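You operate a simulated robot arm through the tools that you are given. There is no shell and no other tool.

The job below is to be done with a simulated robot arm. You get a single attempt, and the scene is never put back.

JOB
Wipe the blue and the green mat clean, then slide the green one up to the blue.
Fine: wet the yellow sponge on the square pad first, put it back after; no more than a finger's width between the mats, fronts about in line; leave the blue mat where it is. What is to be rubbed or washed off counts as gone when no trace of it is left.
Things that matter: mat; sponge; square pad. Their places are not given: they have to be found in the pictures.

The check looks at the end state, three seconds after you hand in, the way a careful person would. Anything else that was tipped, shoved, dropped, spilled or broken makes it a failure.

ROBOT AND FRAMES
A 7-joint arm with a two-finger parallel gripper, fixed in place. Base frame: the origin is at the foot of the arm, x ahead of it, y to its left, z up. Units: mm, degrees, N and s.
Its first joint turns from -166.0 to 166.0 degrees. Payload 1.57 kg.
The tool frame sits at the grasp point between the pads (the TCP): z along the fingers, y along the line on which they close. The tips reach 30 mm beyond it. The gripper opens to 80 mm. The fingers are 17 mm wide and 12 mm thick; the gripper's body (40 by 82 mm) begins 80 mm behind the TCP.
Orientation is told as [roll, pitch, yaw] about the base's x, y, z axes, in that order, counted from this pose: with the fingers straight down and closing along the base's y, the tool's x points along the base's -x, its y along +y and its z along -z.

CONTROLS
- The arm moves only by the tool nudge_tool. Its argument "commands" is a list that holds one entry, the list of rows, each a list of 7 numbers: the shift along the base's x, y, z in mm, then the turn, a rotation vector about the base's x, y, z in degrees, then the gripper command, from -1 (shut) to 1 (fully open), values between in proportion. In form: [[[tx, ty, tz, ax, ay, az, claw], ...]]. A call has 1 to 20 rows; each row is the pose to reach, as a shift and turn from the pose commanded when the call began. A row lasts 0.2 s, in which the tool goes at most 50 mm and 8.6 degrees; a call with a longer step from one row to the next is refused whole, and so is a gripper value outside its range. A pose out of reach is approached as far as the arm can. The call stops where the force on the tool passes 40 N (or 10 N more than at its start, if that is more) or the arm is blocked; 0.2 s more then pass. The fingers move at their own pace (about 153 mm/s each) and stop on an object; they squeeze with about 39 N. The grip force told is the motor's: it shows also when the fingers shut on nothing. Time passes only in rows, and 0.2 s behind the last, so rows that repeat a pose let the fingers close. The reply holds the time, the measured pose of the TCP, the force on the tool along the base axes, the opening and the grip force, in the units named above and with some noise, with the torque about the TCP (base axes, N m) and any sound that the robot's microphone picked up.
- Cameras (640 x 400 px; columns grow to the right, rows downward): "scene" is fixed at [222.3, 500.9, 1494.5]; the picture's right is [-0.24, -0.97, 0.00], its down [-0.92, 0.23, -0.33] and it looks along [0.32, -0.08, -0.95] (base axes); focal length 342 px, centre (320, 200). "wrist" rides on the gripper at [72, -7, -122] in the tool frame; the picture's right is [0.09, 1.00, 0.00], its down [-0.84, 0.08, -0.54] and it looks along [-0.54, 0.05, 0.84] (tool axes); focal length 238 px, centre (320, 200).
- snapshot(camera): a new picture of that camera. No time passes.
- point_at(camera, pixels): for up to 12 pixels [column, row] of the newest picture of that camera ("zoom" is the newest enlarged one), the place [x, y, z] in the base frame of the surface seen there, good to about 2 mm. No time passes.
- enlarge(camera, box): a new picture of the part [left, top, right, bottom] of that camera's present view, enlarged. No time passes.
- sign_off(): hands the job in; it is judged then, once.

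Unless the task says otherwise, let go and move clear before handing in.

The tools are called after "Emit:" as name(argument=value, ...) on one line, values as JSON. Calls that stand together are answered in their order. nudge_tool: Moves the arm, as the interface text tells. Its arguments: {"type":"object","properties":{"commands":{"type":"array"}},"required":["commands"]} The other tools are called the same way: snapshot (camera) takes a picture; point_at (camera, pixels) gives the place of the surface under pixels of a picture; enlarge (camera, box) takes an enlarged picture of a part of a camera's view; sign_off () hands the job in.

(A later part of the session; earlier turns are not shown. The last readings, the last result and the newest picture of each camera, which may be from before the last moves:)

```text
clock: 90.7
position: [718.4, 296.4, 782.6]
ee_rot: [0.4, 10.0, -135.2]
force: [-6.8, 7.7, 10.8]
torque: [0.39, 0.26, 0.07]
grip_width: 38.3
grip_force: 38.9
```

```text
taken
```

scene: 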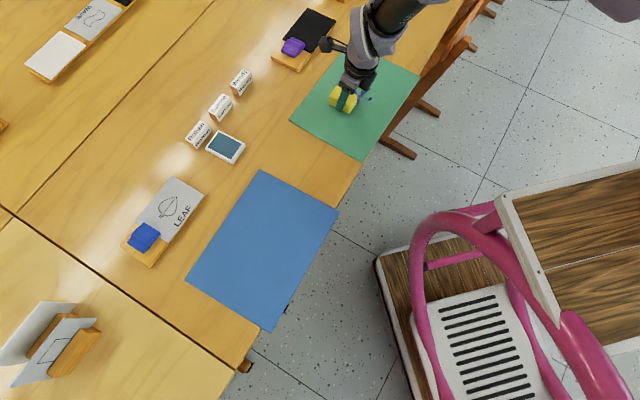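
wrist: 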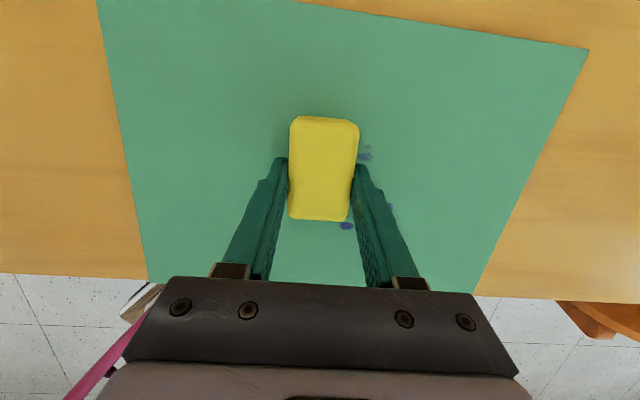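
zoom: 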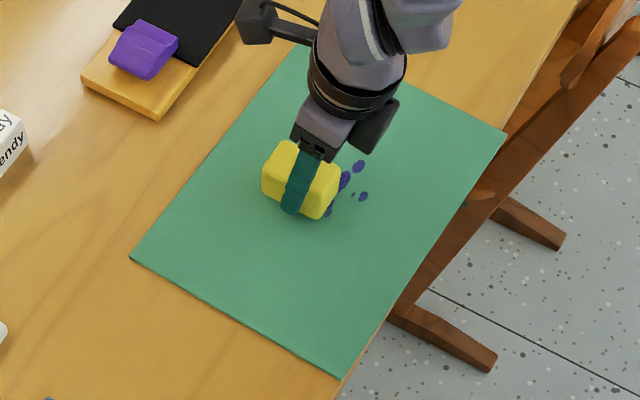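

The green mat's corners ((130,258), (340,378), (505,133)) are unmoved. I'll finish this stroke, come back, and shift to the lower band.

Emit:
nudge_tool(commands=[[[8, -8, 0, 0, 0, 0, -1], [16, -16, 0, 0, 0, 0, -1], [24, -24, 0, 0, 0, 0, -1], [32, -32, 0, 0, 0, 0, -1], [40, -40, 0, 0, 0, 0, -1], [48, -48, 0, 0, 0, 0, -1], [55, -55, 0, 0, 0, 0, -1], [47, -47, 0, 0, 0, 0, -1], [39, -39, 0, 0, 0, 0, -1], [31, -31, 0, 0, 0, 0, -1], [23, -23, 0, 0, 0, 0, -1], [15, -15, 0, 0, 0, 0, -1], [7, -7, 0, 0, 0, 0, -1], [-1, 1, 0, 0, 0, 0, -1], [-9, 9, 0, 0, 0, 0, -1], [-17, 17, 0, 0, 0, 0, -1], [-24, 10, 0, 0, 0, 0, -1], [-31, 3, 0, 0, 0, 0, -1], [-38, -4, 0, 0, 0, 0, -1]]])

Emit:
enlarge(camera="scene", box=[280, 30, 430, 170])

Emit:
snapshot(camera="wrist")

```text
clock: 94.7
position: [680.1, 292.0, 783.5]
ee_rot: [0.5, 10.0, -135.1]
force: [2.8, 4.5, 8.0]
torque: [0.32, -0.1, -0.05]
grip_width: 38.7
grip_force: 39.2
```

```text
2.86 times, centred on (355, 100) of scene
```

zoom: 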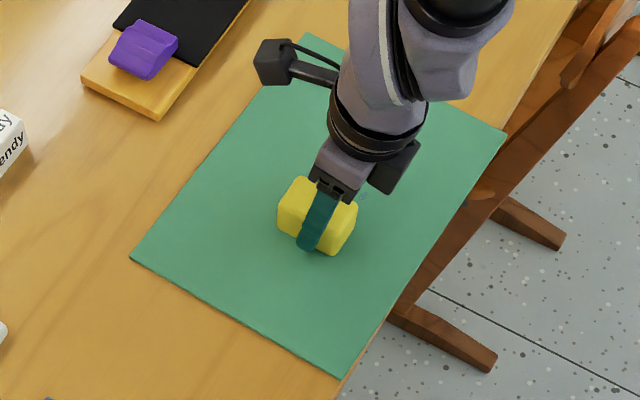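

```text
taken
```

wrist: 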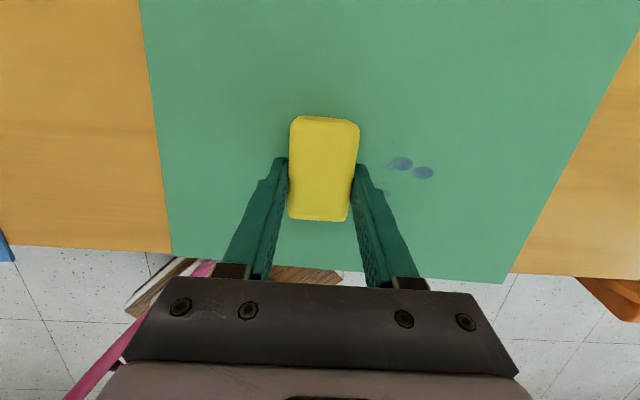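

The stain has mostly faded; remnants at wrist (400,165) and (424,173). I'll do a round trip on this lower band.

Emit:
nudge_tool(commands=[[[9, -9, 0, 0, 0, 0, -1], [18, -18, 0, 0, 0, 0, -1], [27, -27, 0, 0, 0, 0, -1], [36, -36, 0, 0, 0, 0, -1], [45, -45, 0, 0, 0, 0, -1], [54, -54, 0, 0, 0, 0, -1], [63, -63, 0, 0, 0, 0, -1], [71, -71, 0, 0, 0, 0, -1], [78, -78, 0, 0, 0, 0, -1], [69, -69, 0, 0, 0, 0, -1], [60, -60, 0, 0, 0, 0, -1], [51, -51, 0, 0, 0, 0, -1], [42, -42, 0, 0, 0, 0, -1], [33, -33, 0, 0, 0, 0, -1], [24, -24, 0, 0, 0, 0, -1], [15, -15, 0, 0, 0, 0, -1], [6, -6, 0, 0, 0, 0, -1], [-3, 3, 0, 0, 0, 0, -1]]])

Emit:
snapshot(camera="wrist")

Emit:
enlarge(camera="wrist", box=[355, 90, 495, 250])

```text
clock: 98.5
position: [678.6, 294.9, 781.6]
ee_rot: [0.4, 10.0, -135.1]
force: [0.1, -0.4, 1.5]
torque: [0.01, -0.01, -0.01]
grip_width: 38.5
grip_force: 38.9
```

```text
taken
```

wrist: 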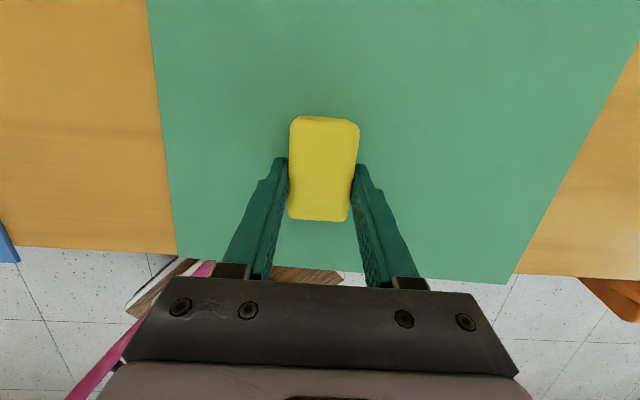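

```text
2.50 times, centred on (425, 170) of wrist
```

zoom: 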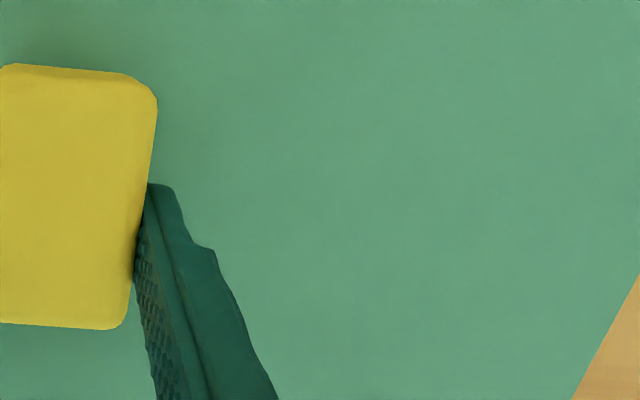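

It looks clean. I'll do one more covering loop (out on the lower line, back on the upper) slightly firmer, then lift and inspect.

Emit:
nudge_tool(commands=[[[9, -9, -0.3, 0, 0, 0, -1], [18, -18, -0.3, 0, 0, 0, -1], [27, -27, -0.3, 0, 0, 0, -1], [36, -36, -0.3, 0, 0, 0, -1], [45, -45, -0.3, 0, 0, 0, -1], [54, -54, -0.3, 0, 0, 0, -1], [63, -63, -0.3, 0, 0, 0, -1], [72, -72, -0.3, 0, 0, 0, -1], [82, -62, -0.3, 0, 0, 0, -1], [92, -52, -0.3, 0, 0, 0, -1], [83, -43, -0.3, 0, 0, 0, -1], [74, -34, -0.3, 0, 0, 0, -1], [65, -25, -0.3, 0, 0, 0, -1], [56, -16, -0.3, 0, 0, 0, -1], [47, -7, -0.3, 0, 0, 0, -1], [38, 2, -0.3, 0, 0, 0, -1], [29, 11, -0.3, 0, 0, 0, -1], [20, 20, -0.3, 0, 0, 0, -1], [20, 20, 15, 0, 0, 0, -1], [20, 20, 50, 0, 0, 0, -1]]])

Emit:
nudge_tool(commands=[[[-15, 30, 10, 0, 0, 0, -1], [-30, 60, 20, 0, 0, 0, -1], [-45, 90, 30, 0, 0, 0, -1], [-60, 120, 30, 0, 0, 0, -1], [-75, 150, 30, 0, 0, 0, -1], [-85, 180, 30, 0, 0, 0, -1], [-95, 210, 30, 0, 0, 0, -1], [-95, 210, 30, 0, 0, 0, -1]]])

Emit:
enlarge(camera="scene", box=[325, 70, 395, 120])

Emit:
enlarge(camera="scene", box=[280, 30, 430, 170])

```text
clock: 102.7
position: [699.0, 315.3, 833.3]
ee_rot: [0.5, 9.9, -135.2]
force: [-0.5, -0.1, 0.1]
torque: [0.01, 0.03, 0.0]
grip_width: 38.6
grip_force: 38.7
```

```text
clock: 104.5
position: [605.3, 525.2, 860.9]
ee_rot: [0.5, 10.1, -135.2]
force: [0.4, -0.2, 0.3]
torque: [-0.03, 0.02, 0.03]
grip_width: 38.4
grip_force: 38.6
```

```text
8.00 times, centred on (360, 95) of scene
```

zoom: 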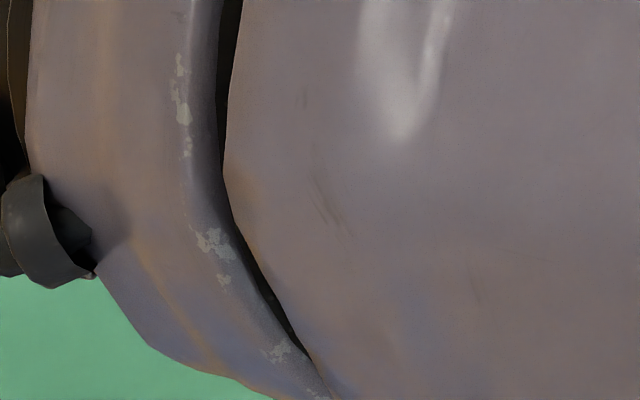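

```text
2.86 times, centred on (355, 100) of scene
```

zoom: 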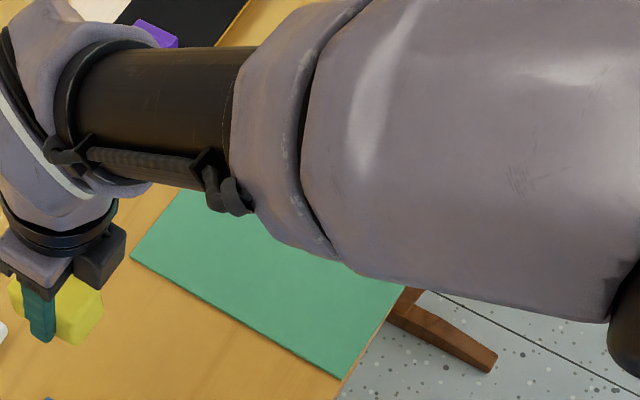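

The arm hides the green mat in the scene view, so I'll inspect it with the wrist camera from here.

Emit:
snapshot(camera="wrist")

Emit:
enlarge(camera="wrist", box=[420, 160, 640, 310])

```text
taken
```

wrist: 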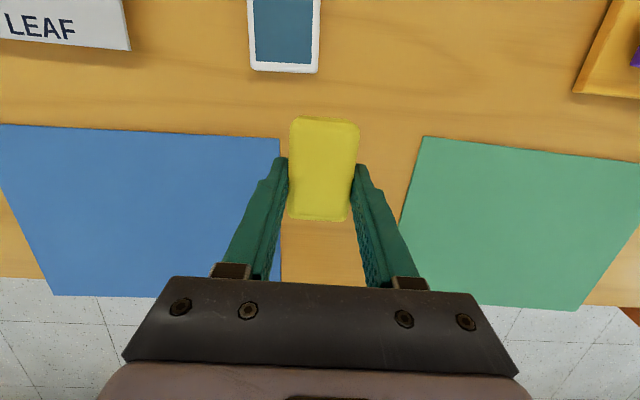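

```text
2.67 times, centred on (530, 235) of wrist
```

zoom: 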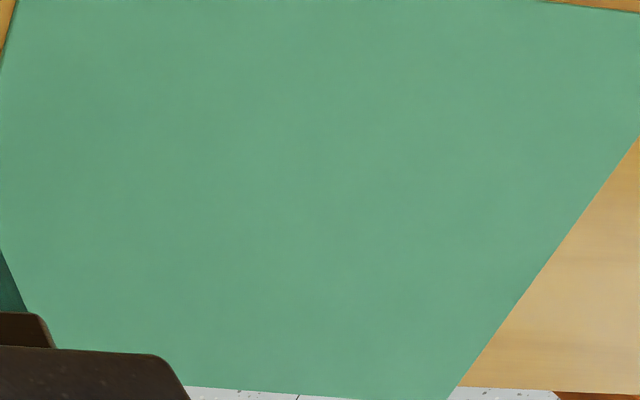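

The green mat looks spotless in the wrist view. I'll move over the blue side while turning the sponge back by +90° about vertical to its original heading, then check green in the scene view.

Emit:
nudge_tool(commands=[[[-20, -3, 4, 0, 0, 0, -1], [-45, -7, 8, 0, 0, 8, -1], [-70, -11, 12, 0, 0, 16, -1], [-95, -15, 16, 0, 0, 24, -1], [-120, -20, 20, 0, 0, 32, -1], [-140, -25, 20, 0, 0, 40, -1], [-140, -25, 20, 0, 0, 48, -1], [-140, -25, 20, 0, 0, 56, -1], [-140, -25, 20, 0, 0, 64, -1], [-140, -25, 20, 0, 0, 72, -1], [-140, -25, 20, 0, 0, 80, -1], [-140, -25, 20, 0, 0, 88, -1], [-140, -25, 20, 0, 0, 90, -1], [-140, -25, 20, 0, 0, 90, -1]]])

Emit:
snapshot(camera="scene")

Emit:
enlarge(camera="scene", box=[325, 70, 395, 120])

Emit:
snapshot(camera="wrist")

```text
clock: 107.5
position: [463.2, 499.6, 882.9]
ee_rot: [0.5, 10.0, -45.1]
force: [0.4, 0.0, 0.0]
torque: [-0.01, 0.0, 0.01]
grip_width: 38.4
grip_force: 39.0
```

```text
taken
```

scene: 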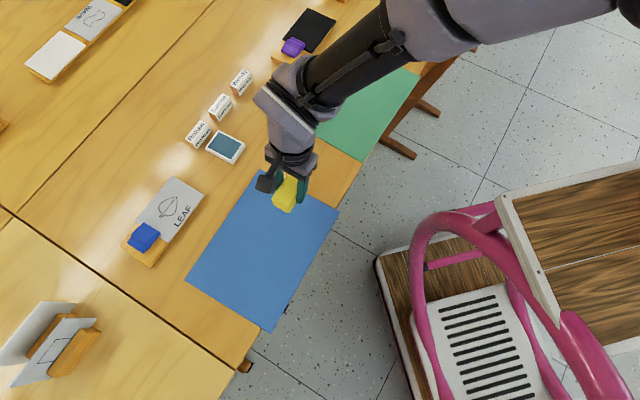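

```text
8.00 times, centred on (360, 95) of scene
```

zoom: 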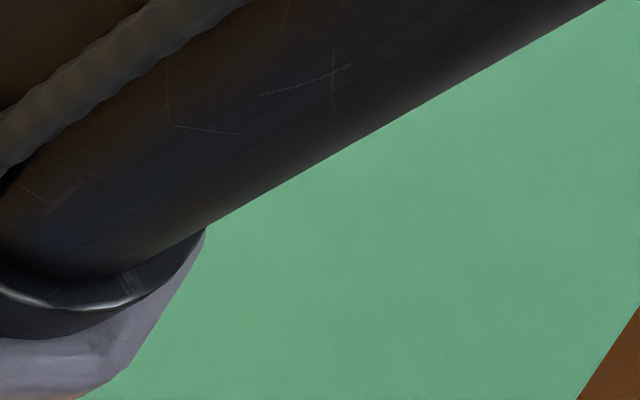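

```text
taken
```

wrist: 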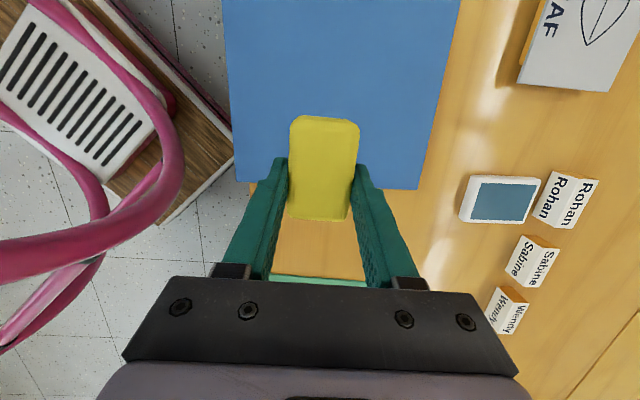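

Heading is restored (yaw −45) and visible parts of green are clean. I'll add an 8° outward tilt and move above the sponge's original place at (741,529), checking green in full from there.

Emit:
nudge_tool(commands=[[[20, 1, 0, 1.9, -1.9, 0, -1], [50, 3, 0, 3.8, -3.8, 0, -1], [85, 5, 0, 5.66, -5.66, 0, -1], [120, 8, 0, 5.66, -5.66, 0, -1], [155, 10, 0, 5.66, -5.66, 0, -1], [190, 13, 0, 5.66, -5.66, 0, -1], [225, 15, 0, 5.66, -5.66, 0, -1], [255, 17, -5, 5.66, -5.66, 0, -1], [280.5, 19.3, -15, 5.66, -5.66, 0, -1], [280.5, 19.3, -35, 5.66, -5.66, 0, -1], [280.5, 19.3, -35, 5.66, -5.66, 0, -1]]])

Emit:
snapshot(camera="scene")

Emit:
snapshot(camera="wrist")

Emit:
enlarge(camera="scene", box=[325, 70, 395, 120])

```text
clock: 109.8
position: [743.9, 518.9, 846.5]
ee_rot: [8.6, 9.9, -43.8]
force: [-0.3, -0.5, -0.3]
torque: [0.03, 0.02, 0.01]
grip_width: 38.5
grip_force: 39.2
```

```text
taken
```

scene: 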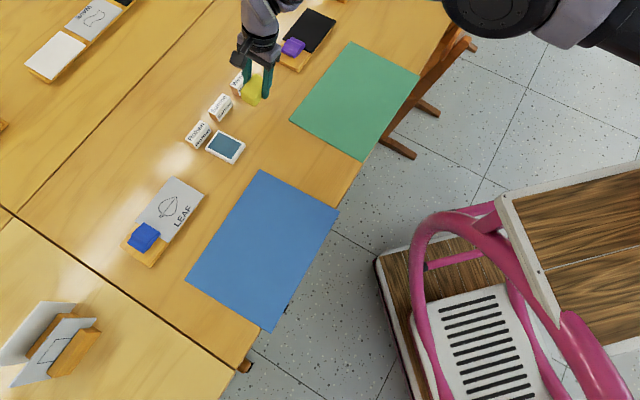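

```text
taken
```

wrist: 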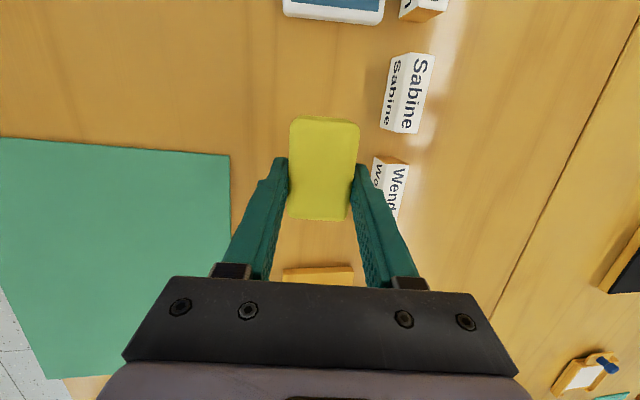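

```text
8.00 times, centred on (360, 95) of scene
```

zoom: 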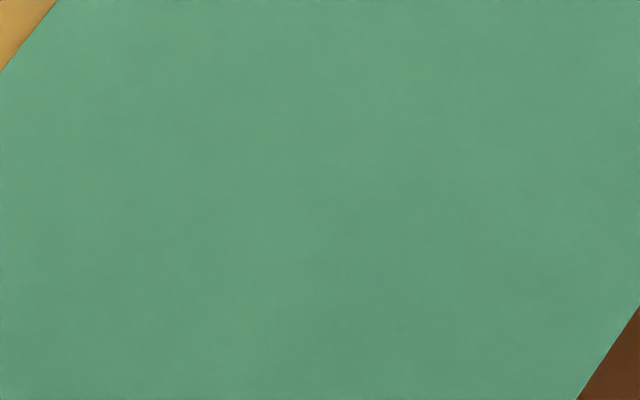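

Green is fully clean at 8×, and the pose is unflagged at (743.9,518.9,846.5). I'll lower the sponge to its original spot.

Emit:
nudge_tool(commands=[[[0, 0, -15, 0, 0, 0, -1], [0, 0, -30, 0, 0, 0, -1], [0, 0, -45, 0, 0, 0, -1], [0, 0, -55, 0, 0, 0, -1], [0, 0, -60, 0, 0, 0, -1], [0, 0, -63, 0, 0, 0, -1], [0, 0, -63, 0, 0, 0, -1]]])

Emit:
snapshot(camera="wrist")

Emit:
enlarge(camera="scene", box=[200, 40, 320, 140])

```text
clock: 111.5
position: [744.1, 518.3, 783.5]
ee_rot: [8.6, 9.9, -43.8]
force: [0.1, 0.5, 0.1]
torque: [0.01, 0.03, -0.03]
grip_width: 38.1
grip_force: 39.0
```

```text
taken
```

wrist: 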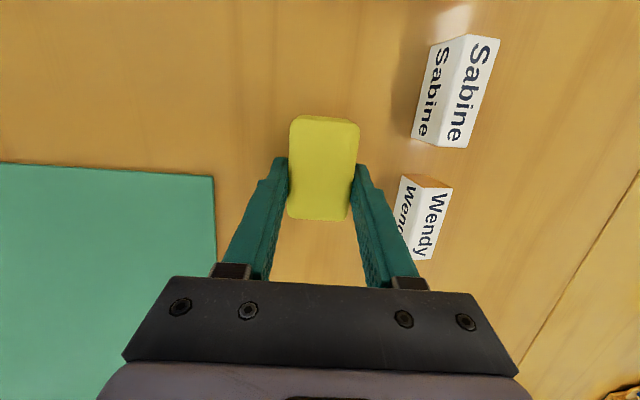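

```text
4.00 times, centred on (260, 90) of scene
```

zoom: 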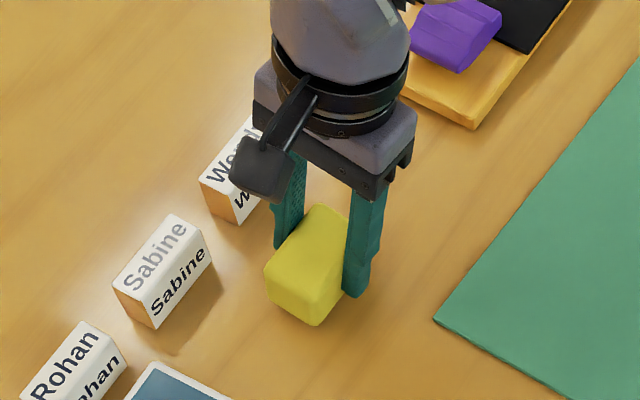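

No contact yet at z 783.5. I'll lower a little further in small steps.

Emit:
nudge_tool(commands=[[[0, 0, -1, 0, 0, 0, -1], [0, 0, -2, 0, 0, 0, -1], [0, 0, -3, 0, 0, 0, -1], [0, 0, -3, 0, 0, 0, -1]]])

```text
clock: 112.5
position: [744.1, 517.7, 781.0]
ee_rot: [8.7, 9.8, -43.8]
force: [0.3, 0.3, -0.6]
torque: [-0.02, -0.02, 0.05]
grip_width: 38.5
grip_force: 39.1
```

Emit:
nudge_tool(commands=[[[0, 0, -0.7, 0, 0, 0, -1], [0, 0, -1.4, 0, 0, 0, -1], [0, 0, -2, 0, 0, 0, -1], [0, 0, -2, 0, 0, 0, -1]]])

```text
clock: 113.5
position: [744.5, 519.0, 779.9]
ee_rot: [8.7, 9.9, -43.7]
force: [-1.3, -0.6, 9.2]
torque: [-0.04, 0.14, 0.0]
grip_width: 38.5
grip_force: 39.3
```

Contact at 9 N. I'll release gradually and let it settle flat.

Emit:
nudge_tool(commands=[[[0, 0, 0.7, 0, 0, 0, -1], [0, 0, 0.7, 0, 0, 0, 0], [0, 0, 0.7, 0, 0, 0, 0.2], [0, 0, 0.7, 0, 0, 0, 0.4], [0, 0, 0.7, 0, 0, 0, 0.4], [0, 0, 0.7, 0, 0, 0, 0.4]]])

Emit:
enlarge(camera="wrist", box=[240, 60, 480, 260])

Emit:
enlarge(camera="scene", box=[200, 40, 320, 140])

```text
clock: 114.8
position: [744.6, 519.1, 781.1]
ee_rot: [8.5, 9.9, -43.8]
force: [-0.6, -0.3, 0.0]
torque: [-0.01, 0.0, -0.05]
grip_width: 56.3
grip_force: 0.0
```

```text
2.00 times, centred on (360, 160) of wrist
```

zoom: 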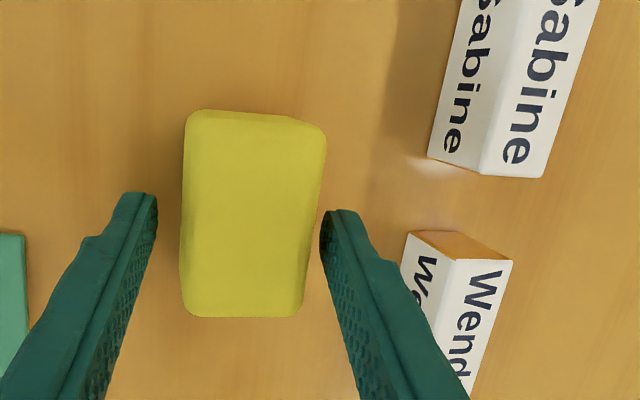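

```text
4.00 times, centred on (260, 90) of scene
```

zoom: 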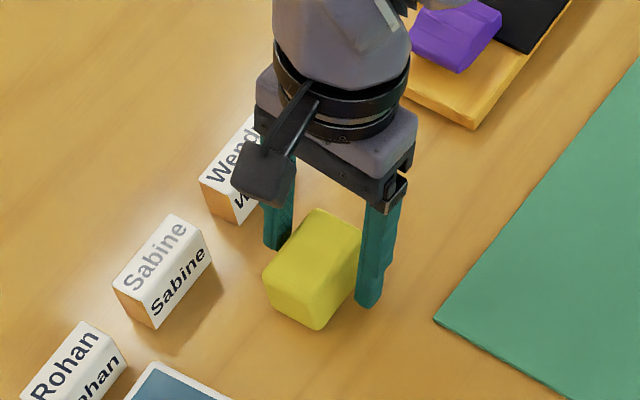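

The sponge is resting free at its place. I'll withdraw along the tool axis, then check where it lies.

Emit:
nudge_tool(commands=[[[0.4, -3.3, 15, 0, 0, 0, 0.5], [0.8, -6.6, 30, 0, 0, 0, 0.5], [1.2, -10, 45, 0, 0, 0, 0.5], [1.5, -13.2, 60, 0, 0, 0, 0.5], [-5, -30, 80, 0, 0, 0, 0.5], [-20, -60, 95, 0, 0, 0, 0.5], [-40, -95, 95, 0, 0, 0, 0.5], [-60, -130, 95, 0, 0, 0, 0.5], [-80, -165, 95, 0, 0, 0, 0.5]]])

Emit:
snapshot(camera="scene")

Emit:
enlarge(camera="scene", box=[180, 60, 300, 180])

```text
clock: 116.8
position: [664.2, 352.2, 875.0]
ee_rot: [8.7, 9.9, -43.8]
force: [1.3, 0.3, -0.4]
torque: [-0.06, -0.04, -0.01]
grip_width: 60.1
grip_force: 0.1
```

```text
taken
```

scene: 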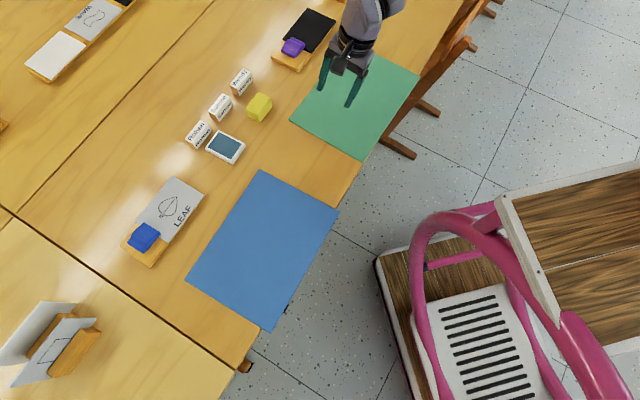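

```text
3.33 times, centred on (240, 120) of scene
```

zoom: 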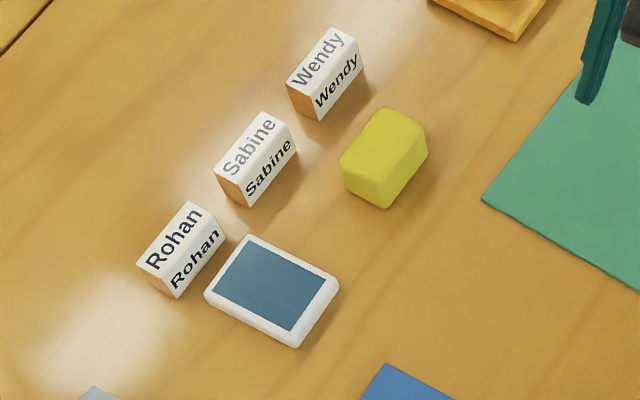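

The sponge is back (zoom (383,160), practically identical to the start) and the pad and name blocks are untouched. Now I'll straighten the tool and move aside so both mats can be measured accurately.

Emit:
nudge_tool(commands=[[[0, 0, 10, -4.2, -0.5, -0.2, 0.5], [-20, -15, 30, -8.5, -0.9, -0.5, 0.5], [-50, -35, 50, -12.73, -1.41, -0.7, 0.5], [-85, -55, 70, -12.73, -1.41, -0.7, 0.5], [-120, -75, 90, -12.73, -1.41, -0.7, 0.5], [-155, -95, 110, -12.73, -1.41, -0.7, 0.5], [-185, -120, 120, -12.73, -1.41, -0.7, 0.5], [-200, -135, 120, -12.73, -1.41, -0.7, 0.5]]])

Emit:
snapshot(camera="scene")

Emit:
enlarge(camera="scene", box=[325, 25, 435, 95])

```text
clock: 118.7
position: [464.1, 219.7, 995.6]
ee_rot: [0.5, 0.0, -45.3]
force: [-0.2, 1.3, -1.2]
torque: [-0.01, 0.03, -0.04]
grip_width: 59.9
grip_force: 0.0
```

```text
taken
```

scene: 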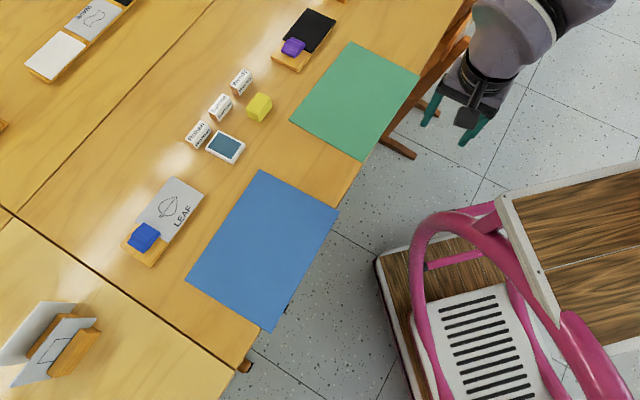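

```text
5.71 times, centred on (380, 60) of scene
```

zoom: 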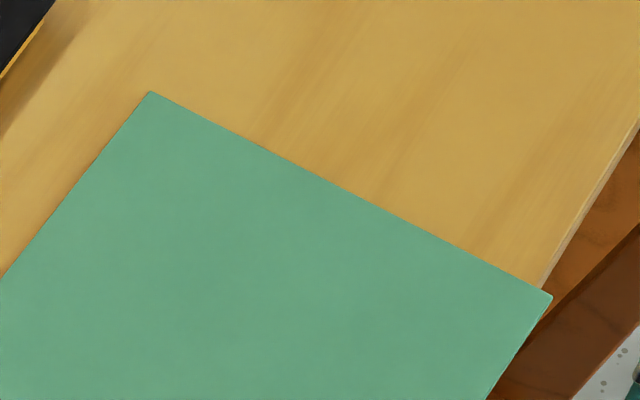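

The tool is straight and clear of both mats. I'll measure the green mat's far corners and edges here.

Emit:
point_at(camera="zoom", pixels=[[152, 97], [546, 299], [250, 147], [350, 198], [450, 249], [250, 138], [350, 188], [450, 239], [75, 190], [20, 258], [520, 340], [495, 385]])

Emit:
enlarge(camera="scene", box=[280, 100, 380, 170])

```text
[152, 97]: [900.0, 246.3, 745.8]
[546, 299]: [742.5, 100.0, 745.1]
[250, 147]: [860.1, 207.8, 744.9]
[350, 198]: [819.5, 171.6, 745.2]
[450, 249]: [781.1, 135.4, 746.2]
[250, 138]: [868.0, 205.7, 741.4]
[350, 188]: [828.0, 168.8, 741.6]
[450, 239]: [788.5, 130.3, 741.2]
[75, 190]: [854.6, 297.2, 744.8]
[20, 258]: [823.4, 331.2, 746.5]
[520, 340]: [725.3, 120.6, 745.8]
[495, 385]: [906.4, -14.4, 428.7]
```

```text
5.71 times, centred on (330, 135) of scene
```

zoom: 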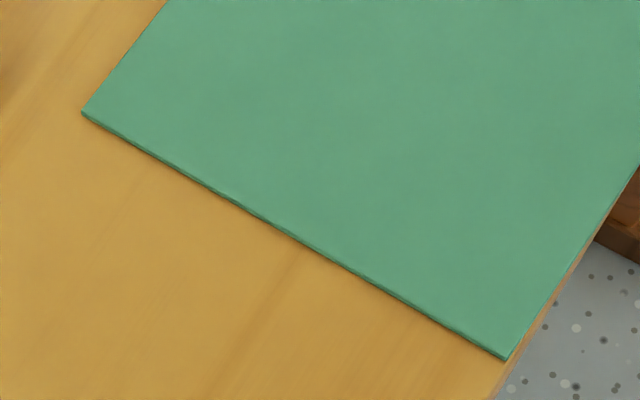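

Now the green mat's near edge (D at (85,110), C at (507,355)) and then the blue mat's facing edge.

Emit:
point_at(camera="zoom", pixels=[[90, 110], [503, 353], [200, 173], [300, 234], [400, 292], [200, 195], [300, 258], [400, 318], [125, 58], [540, 300], [570, 255], [600, 208]])

Emit:
enlarge(camera="scene", box=[250, 155, 350, 225])

```text
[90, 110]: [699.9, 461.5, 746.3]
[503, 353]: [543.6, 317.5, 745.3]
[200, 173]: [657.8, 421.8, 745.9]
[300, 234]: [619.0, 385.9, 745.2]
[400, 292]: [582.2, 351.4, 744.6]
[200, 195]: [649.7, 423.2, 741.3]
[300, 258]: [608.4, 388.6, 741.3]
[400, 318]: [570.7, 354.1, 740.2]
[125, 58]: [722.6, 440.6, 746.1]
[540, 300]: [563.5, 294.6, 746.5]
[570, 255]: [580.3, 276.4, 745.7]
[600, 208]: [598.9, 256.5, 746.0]
```

```text
5.71 times, centred on (300, 190) of scene
```

zoom: 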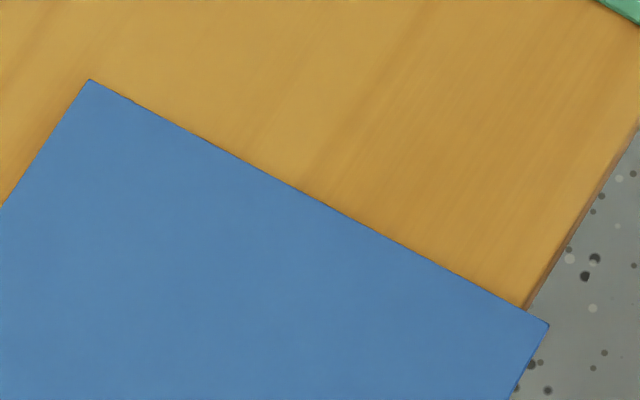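

Emit:
point_at(camera="zoom", pixels=[[92, 85], [543, 325], [200, 142], [300, 194], [400, 247], [480, 289], [40, 160], [10, 205], [530, 350], [515, 378], [525, 308], [610, 150]])

Emit:
enlarge(camera="scene", box=[180, 265, 290, 340])

```text
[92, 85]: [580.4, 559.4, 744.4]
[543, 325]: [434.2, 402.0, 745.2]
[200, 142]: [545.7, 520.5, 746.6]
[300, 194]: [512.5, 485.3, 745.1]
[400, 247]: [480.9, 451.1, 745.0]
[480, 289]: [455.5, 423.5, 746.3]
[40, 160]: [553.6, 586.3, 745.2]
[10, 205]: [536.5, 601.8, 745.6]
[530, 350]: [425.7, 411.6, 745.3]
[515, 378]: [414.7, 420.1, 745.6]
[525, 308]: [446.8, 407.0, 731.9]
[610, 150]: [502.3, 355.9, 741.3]
```

```text
5.33 times, centred on (235, 302) of scene
```

zoom: 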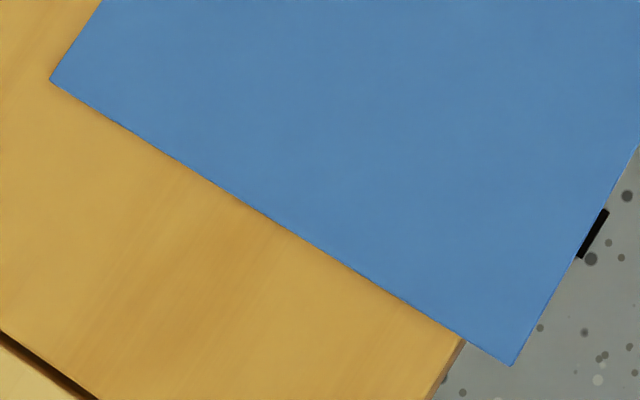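

Blue's facing edge runs at about 47.1° and green's at about 42.8°, so green also needs about +4.3° of turn. I'll measure blue's other corners for its front line.

Emit:
point_at(camera="zoom", pixels=[[56, 80], [508, 358], [150, 140], [250, 200], [350, 260], [450, 322], [530, 325], [560, 275], [620, 172], [75, 50], [592, 233], [455, 345]])

Emit:
enlarge(camera="scene", box=[275, 285, 305, 325])

```text
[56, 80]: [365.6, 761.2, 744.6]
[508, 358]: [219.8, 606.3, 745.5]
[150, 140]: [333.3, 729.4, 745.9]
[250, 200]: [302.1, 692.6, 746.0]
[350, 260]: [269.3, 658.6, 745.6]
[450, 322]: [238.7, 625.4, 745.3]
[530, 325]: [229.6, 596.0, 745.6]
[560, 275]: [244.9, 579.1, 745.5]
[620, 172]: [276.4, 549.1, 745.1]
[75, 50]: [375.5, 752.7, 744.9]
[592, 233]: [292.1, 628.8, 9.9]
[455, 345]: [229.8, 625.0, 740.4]
```

```text
10.00 times, centred on (290, 305) of scene
```

zoom: 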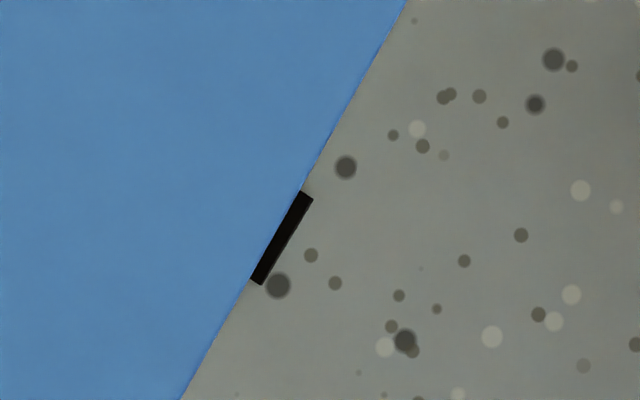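

Target for green: turn +4.25° and shift by about (−99,+92) so its near edge ends ~6 mm from blue with fronts in line. I'll push its far edge with the two open fingertips. First I'll check the chair's height near the far end.

Emit:
point_at(camera="scene", pixels=[[455, 45], [440, 72], [465, 15], [430, 85], [410, 105], [450, 60], [425, 95], [400, 120], [300, 20], [325, 15], [293, 47], [285, 60]])

Emit:
enlarge(camera="scene", box=[340, 0, 500, 110])

```text
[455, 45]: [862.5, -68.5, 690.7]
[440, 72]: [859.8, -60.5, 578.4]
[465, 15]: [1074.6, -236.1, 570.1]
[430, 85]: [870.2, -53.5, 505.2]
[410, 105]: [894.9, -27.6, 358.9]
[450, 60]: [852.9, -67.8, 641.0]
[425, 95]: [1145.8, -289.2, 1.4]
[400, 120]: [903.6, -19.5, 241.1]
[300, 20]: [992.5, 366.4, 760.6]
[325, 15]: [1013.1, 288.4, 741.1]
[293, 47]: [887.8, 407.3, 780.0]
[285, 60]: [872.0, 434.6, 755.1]
```

```text
3.64 times, centred on (420, 55) of scene
```

zoom: 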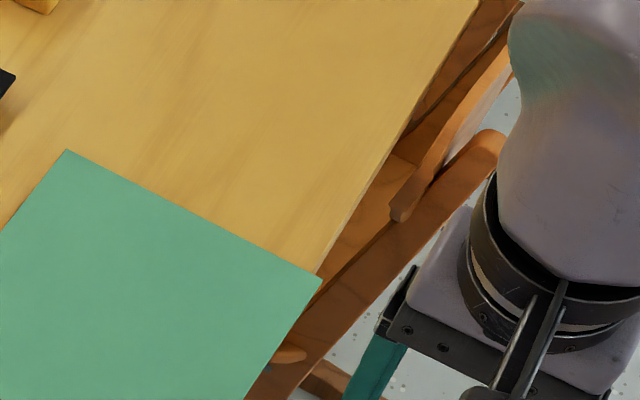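

The chair tops stay below table height and about 200 mm from where the fingers will work. I'll move above the far edge of the green mat, correcting the small roll and aligning to its edge (yaw −47.3), gripper fully open.

Emit:
nudge_tool(commands=[[[37, -6, -5, -0.1, 0.1, -0.3, 1], [74, -12, -10, -0.2, 0.2, -0.6, 1], [111, -18, -20, -0.35, 0.35, -1, 1], [148, -24, -30, -0.35, 0.35, -1.5, 1], [185, -30, -40, -0.35, 0.35, -2, 1], [222, -37, -55, -0.35, 0.35, -2, 1], [259, -44, -70, -0.35, 0.35, -2, 1], [296, -50, -85, -0.35, 0.35, -2, 1], [333, -56, -105, -0.35, 0.35, -2, 1], [372, -63, -130, -0.35, 0.35, -2, 1], [372, -63, -130, -0.35, 0.35, -2, 1]]])

Emit:
snapshot(camera="scene")

Emit:
snapshot(camera="wrist")

```text
clock: 121.0
position: [835.2, 156.9, 864.6]
ee_rot: [0.0, 0.0, -47.2]
force: [-0.3, 0.7, 0.3]
torque: [0.0, 0.02, -0.03]
grip_width: 79.8
grip_force: 0.1
```

```text
taken
```

scene: 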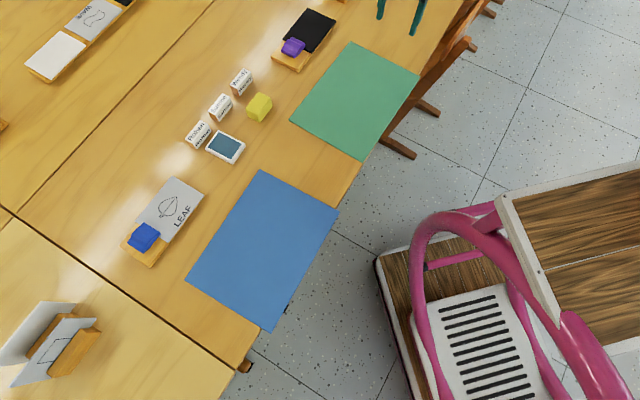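

```text
taken
```

wrist: 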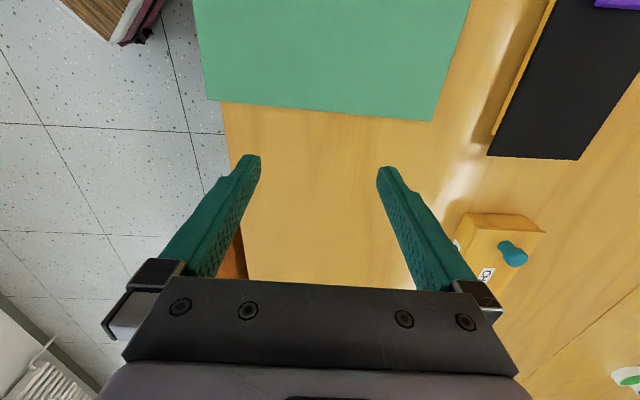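

The gripper hangs beyond the green mat's far edge, aligned (yaw −47.2). I'll check the small box at wrist (500,240) and the slate for clearance before lowering.

Emit:
point_at(camera="wrist", pixels=[[470, 215], [455, 250], [540, 232], [490, 155], [495, 135], [550, 10], [230, 105], [430, 118], [330, 112], [320, 200], [300, 180], [360, 200]])

```text
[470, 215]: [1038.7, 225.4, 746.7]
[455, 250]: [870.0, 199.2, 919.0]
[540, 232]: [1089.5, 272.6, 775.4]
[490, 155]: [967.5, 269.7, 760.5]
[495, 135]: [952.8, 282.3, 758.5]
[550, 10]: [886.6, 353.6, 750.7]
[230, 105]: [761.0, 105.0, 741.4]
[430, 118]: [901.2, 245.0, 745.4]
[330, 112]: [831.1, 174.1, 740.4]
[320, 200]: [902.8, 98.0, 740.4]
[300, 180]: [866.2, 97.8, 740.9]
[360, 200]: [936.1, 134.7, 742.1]
```

Nothing within 80 mm of the fingers. I'll lower to about 5 mm above the table, then feel for it.

Emit:
nudge_tool(commands=[[[0, 0, -25, 0, 0, 0, 1], [0, 0, -50, 0, 0, 0, 1], [0, 0, -70, 0, 0, 0, 1], [0, 0, -82, 0, 0, 0, 1], [0, 0, -88, 0, 0, 0, 1], [0, 0, -88, 0, 0, 0, 1]]])

Emit:
nudge_tool(commands=[[[0, 0, -1, 0, 0, 0, 1], [0, 0, -2, 0, 0, 0, 1], [0, 0, -3, 0, 0, 0, 1], [0, 0, -3, 0, 0, 0, 1]]])

```text
clock: 122.5
position: [835.9, 156.5, 777.1]
ee_rot: [0.0, 0.0, -47.3]
force: [-0.5, -0.1, 0.2]
torque: [0.03, 0.0, 0.0]
grip_width: 79.9
grip_force: 0.0
```

```text
clock: 123.5
position: [836.3, 155.5, 774.6]
ee_rot: [-0.1, 0.0, -47.3]
force: [-0.8, 0.3, 0.1]
torque: [-0.02, -0.01, 0.01]
grip_width: 80.4
grip_force: 0.1
```

Emit:
nudge_tool(commands=[[[0, 0, -1, 0, 0, 0, 1], [0, 0, -2, 0, 0, 0, 1], [0, 0, -2, 0, 0, 0, 1]]])

Emit:
nudge_tool(commands=[[[0, 0, -0.5, 0, 0, 0, 1], [0, 0, -1, 0, 0, 0, 1], [0, 0, -1, 0, 0, 0, 1]]])

```text
clock: 124.2
position: [835.7, 155.9, 772.1]
ee_rot: [0.0, -0.1, -47.2]
force: [-0.6, -0.3, 0.8]
torque: [-0.01, 0.01, -0.01]
grip_width: 80.0
grip_force: 0.0
```

```text
clock: 125.0
position: [836.6, 156.3, 770.4]
ee_rot: [0.0, 0.1, -47.2]
force: [1.0, 0.0, -1.0]
torque: [0.0, -0.02, 0.0]
grip_width: 80.2
grip_force: 0.0
```

Still no contact at z 770.4. I'll continue in half-millimetre steps.

Emit:
nudge_tool(commands=[[[0, 0, -0.5, 0, 0, 0, 1], [0, 0, -0.5, 0, 0, 0, 1]]])

Emit:
nudge_tool(commands=[[[0, 0, -0.5, 0, 0, 0, 1], [0, 0, -0.5, 0, 0, 0, 1]]])

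```text
clock: 125.7
position: [835.8, 155.0, 770.8]
ee_rot: [-0.1, -0.1, -47.1]
force: [-0.1, -0.2, -0.6]
torque: [-0.04, 0.0, 0.02]
grip_width: 79.8
grip_force: 0.0
```

```text
clock: 126.2
position: [835.4, 156.3, 770.4]
ee_rot: [0.0, -0.1, -47.2]
force: [0.2, -1.0, -0.1]
torque: [0.0, 0.02, 0.0]
grip_width: 80.1
grip_force: 0.1
```

Emit:
nudge_tool(commands=[[[0, 0, -0.5, 0, 0, 0, 1], [0, 0, -0.5, 0, 0, 0, 1]]])

Emit:
nudge_tool(commands=[[[0, 0, -0.5, 0, 0, 0, 1], [0, 0, -0.5, 0, 0, 0, 1]]])

Emit:
snapshot(camera="wrist")

```text
clock: 126.8
position: [837.0, 156.6, 769.6]
ee_rot: [0.0, 0.0, -47.2]
force: [-0.2, 1.1, 5.4]
torque: [-0.13, 0.23, -0.03]
grip_width: 80.1
grip_force: 0.0
```

```text
clock: 127.5
position: [835.6, 156.0, 770.6]
ee_rot: [0.1, 0.0, -47.2]
force: [-3.5, 0.0, 14.8]
torque: [-0.37, 0.56, -0.08]
grip_width: 79.9
grip_force: 0.0
```

```text
taken
```

wrist: 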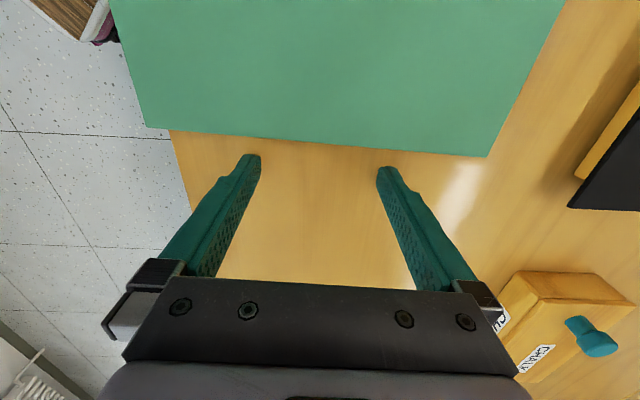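

The near fingertip touched the table (about 15 N). I'll raise 1.5 mm so the tips clear the table but still catch the ~4 mm thick mat edge, then approach the edge.

Emit:
nudge_tool(commands=[[[0, 0, 1.5, 0, 0, 0, 1], [-2.7, 2.9, 1.5, 0, 0, 0, 1], [-5.4, 5.9, 1.5, 0, 0, 0, 1], [-7.5, 8.1, 1.5, 0, 0, 0, 1], [-8.8, 9.5, 1.5, 0, 0, 0, 1], [-10, 10.9, 1.5, 0, 0, 0, 1]]])

Emit:
snapshot(camera="wrist")

Emit:
enlarge(camera="scene", box=[325, 0, 445, 95])

```text
clock: 128.8
position: [826.0, 166.5, 770.4]
ee_rot: [-0.1, 0.0, -47.1]
force: [1.9, -1.5, 0.9]
torque: [-0.03, -0.05, -0.05]
grip_width: 80.3
grip_force: 0.0
```

```text
taken
```

wrist: 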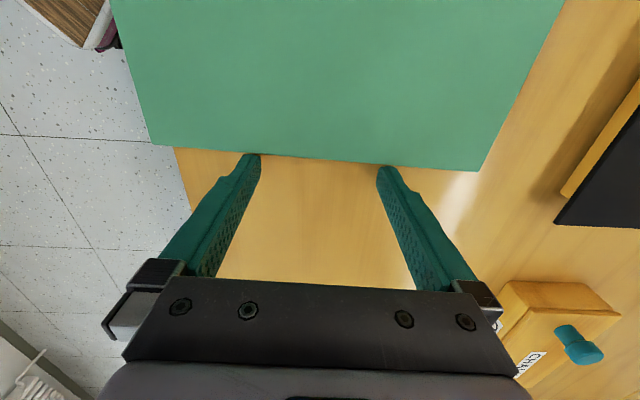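

```text
4.21 times, centred on (385, 48) of scene
```

zoom: 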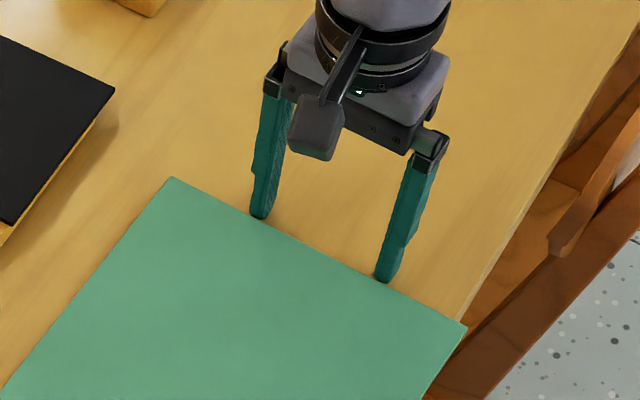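

Both tips are at the edge with a light side force (about 2 N). I'll push the first 60 mm along the planned line, turning 1.9° on the way.

Emit:
nudge_tool(commands=[[[-2.7, 3, 0, 0, 0, 0.1, 1], [-6.7, 7.4, 0, 0, 0, 0.3, 1], [-10.8, 11.8, 0, 0, 0, 0.5, 1], [-14.8, 16.3, 0, 0, 0, 0.7, 1], [-18.8, 20.7, 0, 0, 0, 0.9, 1], [-22.9, 25.2, 0, 0, 0, 1.1, 1], [-26.9, 29.6, 0, 0, 0, 1.3, 1], [-31, 34.1, 0, 0, 0, 1.5, 1], [-35, 38.5, 0, 0, 0, 1.7, 1], [-40.4, 44.4, 0, 0, 0, 1.9, 1]]])

Emit:
snapshot(camera="scene")

Emit:
snapshot(camera="wrist")

```text
clock: 131.1
position: [785.8, 211.2, 769.9]
ee_rot: [0.0, 0.0, -45.1]
force: [1.3, -0.6, 0.0]
torque: [-0.07, -0.03, 0.05]
grip_width: 80.1
grip_force: 0.1
```

```text
taken
```

scene: 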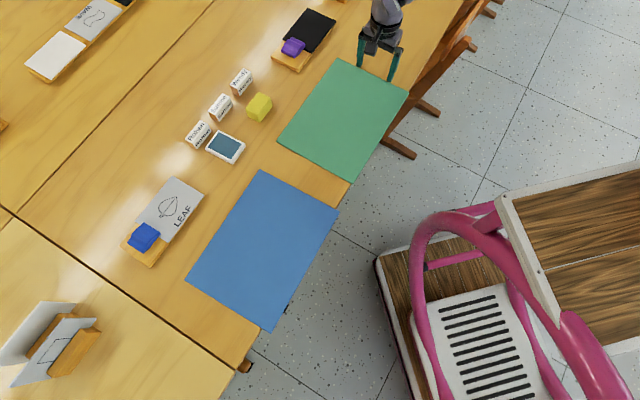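

```text
taken
```

wrist: 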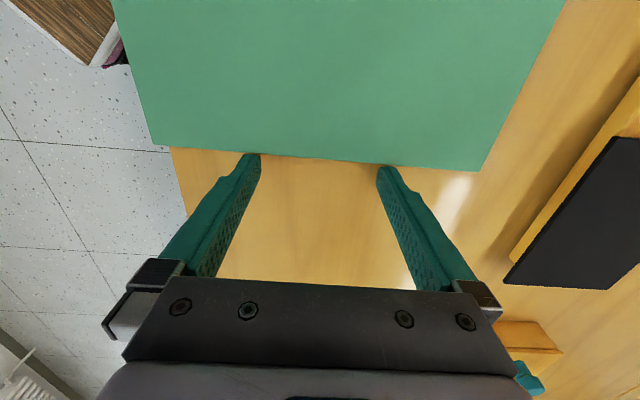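

The mat slides along nicely with the fingertips. I'll push another 50 mm with the rest of the turn nearly done, then measure.

Emit:
nudge_tool(commands=[[[-4, 4.4, 0, 0, 0, 0.2, 1], [-8.1, 8.9, 0, 0, 0, 0.4, 1], [-12.1, 13.3, 0, 0, 0, 0.6, 1], [-16.2, 17.8, 0, 0, 0, 0.8, 1], [-20.2, 22.2, 0, 0, 0, 1, 1], [-24.2, 26.7, 0, 0, 0, 1.2, 1], [-28.3, 31.1, 0, 0, 0, 1.4, 1], [-33.7, 37.1, 0, 0, 0, 1.6, 1]]])

Emit:
enlarge(camera="scene", box=[250, 140, 370, 220])

Emit:
snapshot(camera="wrist")

```text
clock: 132.8
position: [751.3, 248.6, 769.9]
ee_rot: [0.1, 0.0, -43.6]
force: [0.3, -0.1, 0.3]
torque: [-0.02, -0.07, 0.05]
grip_width: 79.9
grip_force: 0.0
```

```text
5.00 times, centred on (310, 180) of scene
```

zoom: 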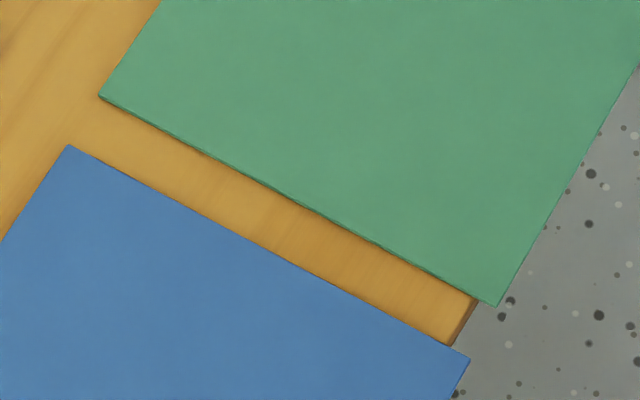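

```text
taken
```

wrist: 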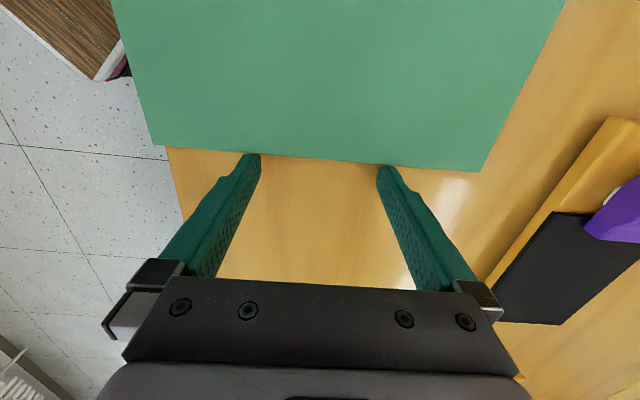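

A narrow gap is left and the edges look nearly parallel. I'll measure the facing edges and front corners now.

Emit:
point_at(camera="zoom", pixels=[[105, 97], [494, 301], [200, 148], [300, 200], [400, 252], [72, 150], [465, 357], [150, 189], [250, 242], [350, 296], [530, 248], [570, 180]])

```text
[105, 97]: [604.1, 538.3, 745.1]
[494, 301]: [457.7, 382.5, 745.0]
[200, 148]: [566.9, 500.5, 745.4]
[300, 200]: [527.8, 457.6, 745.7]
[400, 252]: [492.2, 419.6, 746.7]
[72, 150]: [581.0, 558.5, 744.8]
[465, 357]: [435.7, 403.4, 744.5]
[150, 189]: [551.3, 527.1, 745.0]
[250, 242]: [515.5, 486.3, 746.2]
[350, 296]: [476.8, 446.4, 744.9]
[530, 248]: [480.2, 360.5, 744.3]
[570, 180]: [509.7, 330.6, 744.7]
```

Edges are parallel, the gap is about 28 mm, and fronts agree within about 2 mm. I'll push straight on by 21.5 mm to leave roughly 6–7 mm.

Emit:
nudge_tool(commands=[[[-2.9, 2.7, 0, 0, 0, 0, 1], [-5.8, 5.4, 0, 0, 0, 0, 1], [-8.8, 8.2, 0, 0, 0, 0, 1], [-11.7, 10.9, 0, 0, 0, 0, 1], [-14, 13.1, 0, 0, 0, 0, 1], [-15.7, 14.7, 0, 0, 0, 0, 1], [-15.7, 14.7, 0, 0, 0, 0, 1]]])

Emit:
enlarge(camera="scene", box=[250, 140, 370, 220])

Emit:
point_at(camera="zoom", pixels=[[72, 150], [465, 357], [150, 189], [250, 242], [350, 296], [200, 200], [300, 250]])

```text
clock: 134.4
position: [736.6, 262.4, 770.7]
ee_rot: [0.0, 0.0, -43.7]
force: [0.8, -2.4, 1.6]
torque: [-0.07, -0.04, 0.01]
grip_width: 80.0
grip_force: 0.0
```

```text
5.00 times, centred on (310, 180) of scene
```

zoom: 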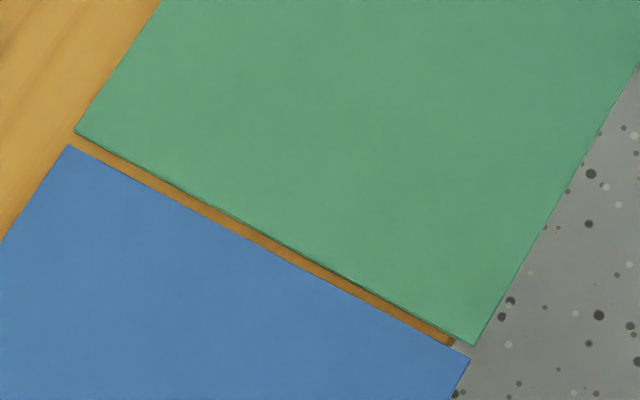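

```text
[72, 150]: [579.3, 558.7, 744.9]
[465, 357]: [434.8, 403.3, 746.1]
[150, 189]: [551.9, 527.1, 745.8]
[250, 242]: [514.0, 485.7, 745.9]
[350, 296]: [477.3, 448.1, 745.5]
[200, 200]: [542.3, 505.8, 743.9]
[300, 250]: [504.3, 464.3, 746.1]
```

The gap is now a thin strip. I'll measure it at several places, and the front corners too.

Emit:
point_at(camera="zoom", pixels=[[82, 131], [469, 340], [200, 191], [300, 245], [400, 301], [72, 149], [463, 356], [200, 216], [300, 269], [400, 322], [500, 295], [540, 228]])

Emit:
enlarge(camera="scene", box=[310, 185, 360, 225])

```text
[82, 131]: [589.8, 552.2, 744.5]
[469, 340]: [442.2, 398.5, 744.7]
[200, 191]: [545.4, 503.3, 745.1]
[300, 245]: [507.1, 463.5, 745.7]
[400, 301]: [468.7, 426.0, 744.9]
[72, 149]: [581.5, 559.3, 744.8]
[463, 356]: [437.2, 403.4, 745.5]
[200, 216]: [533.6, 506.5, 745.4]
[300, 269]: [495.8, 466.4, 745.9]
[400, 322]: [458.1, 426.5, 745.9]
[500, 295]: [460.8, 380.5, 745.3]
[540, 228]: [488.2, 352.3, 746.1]
```

```text
10.00 times, centred on (335, 205) of scene
```

zoom: 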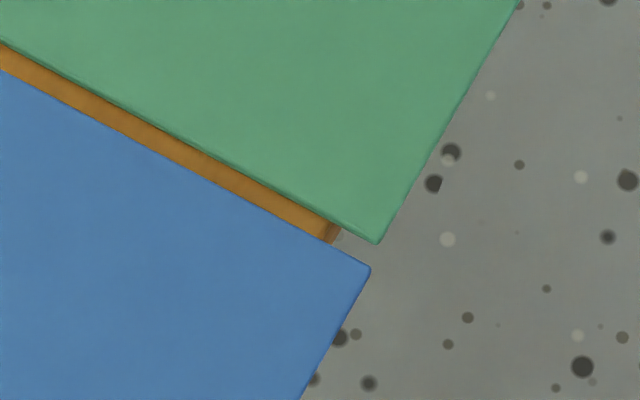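

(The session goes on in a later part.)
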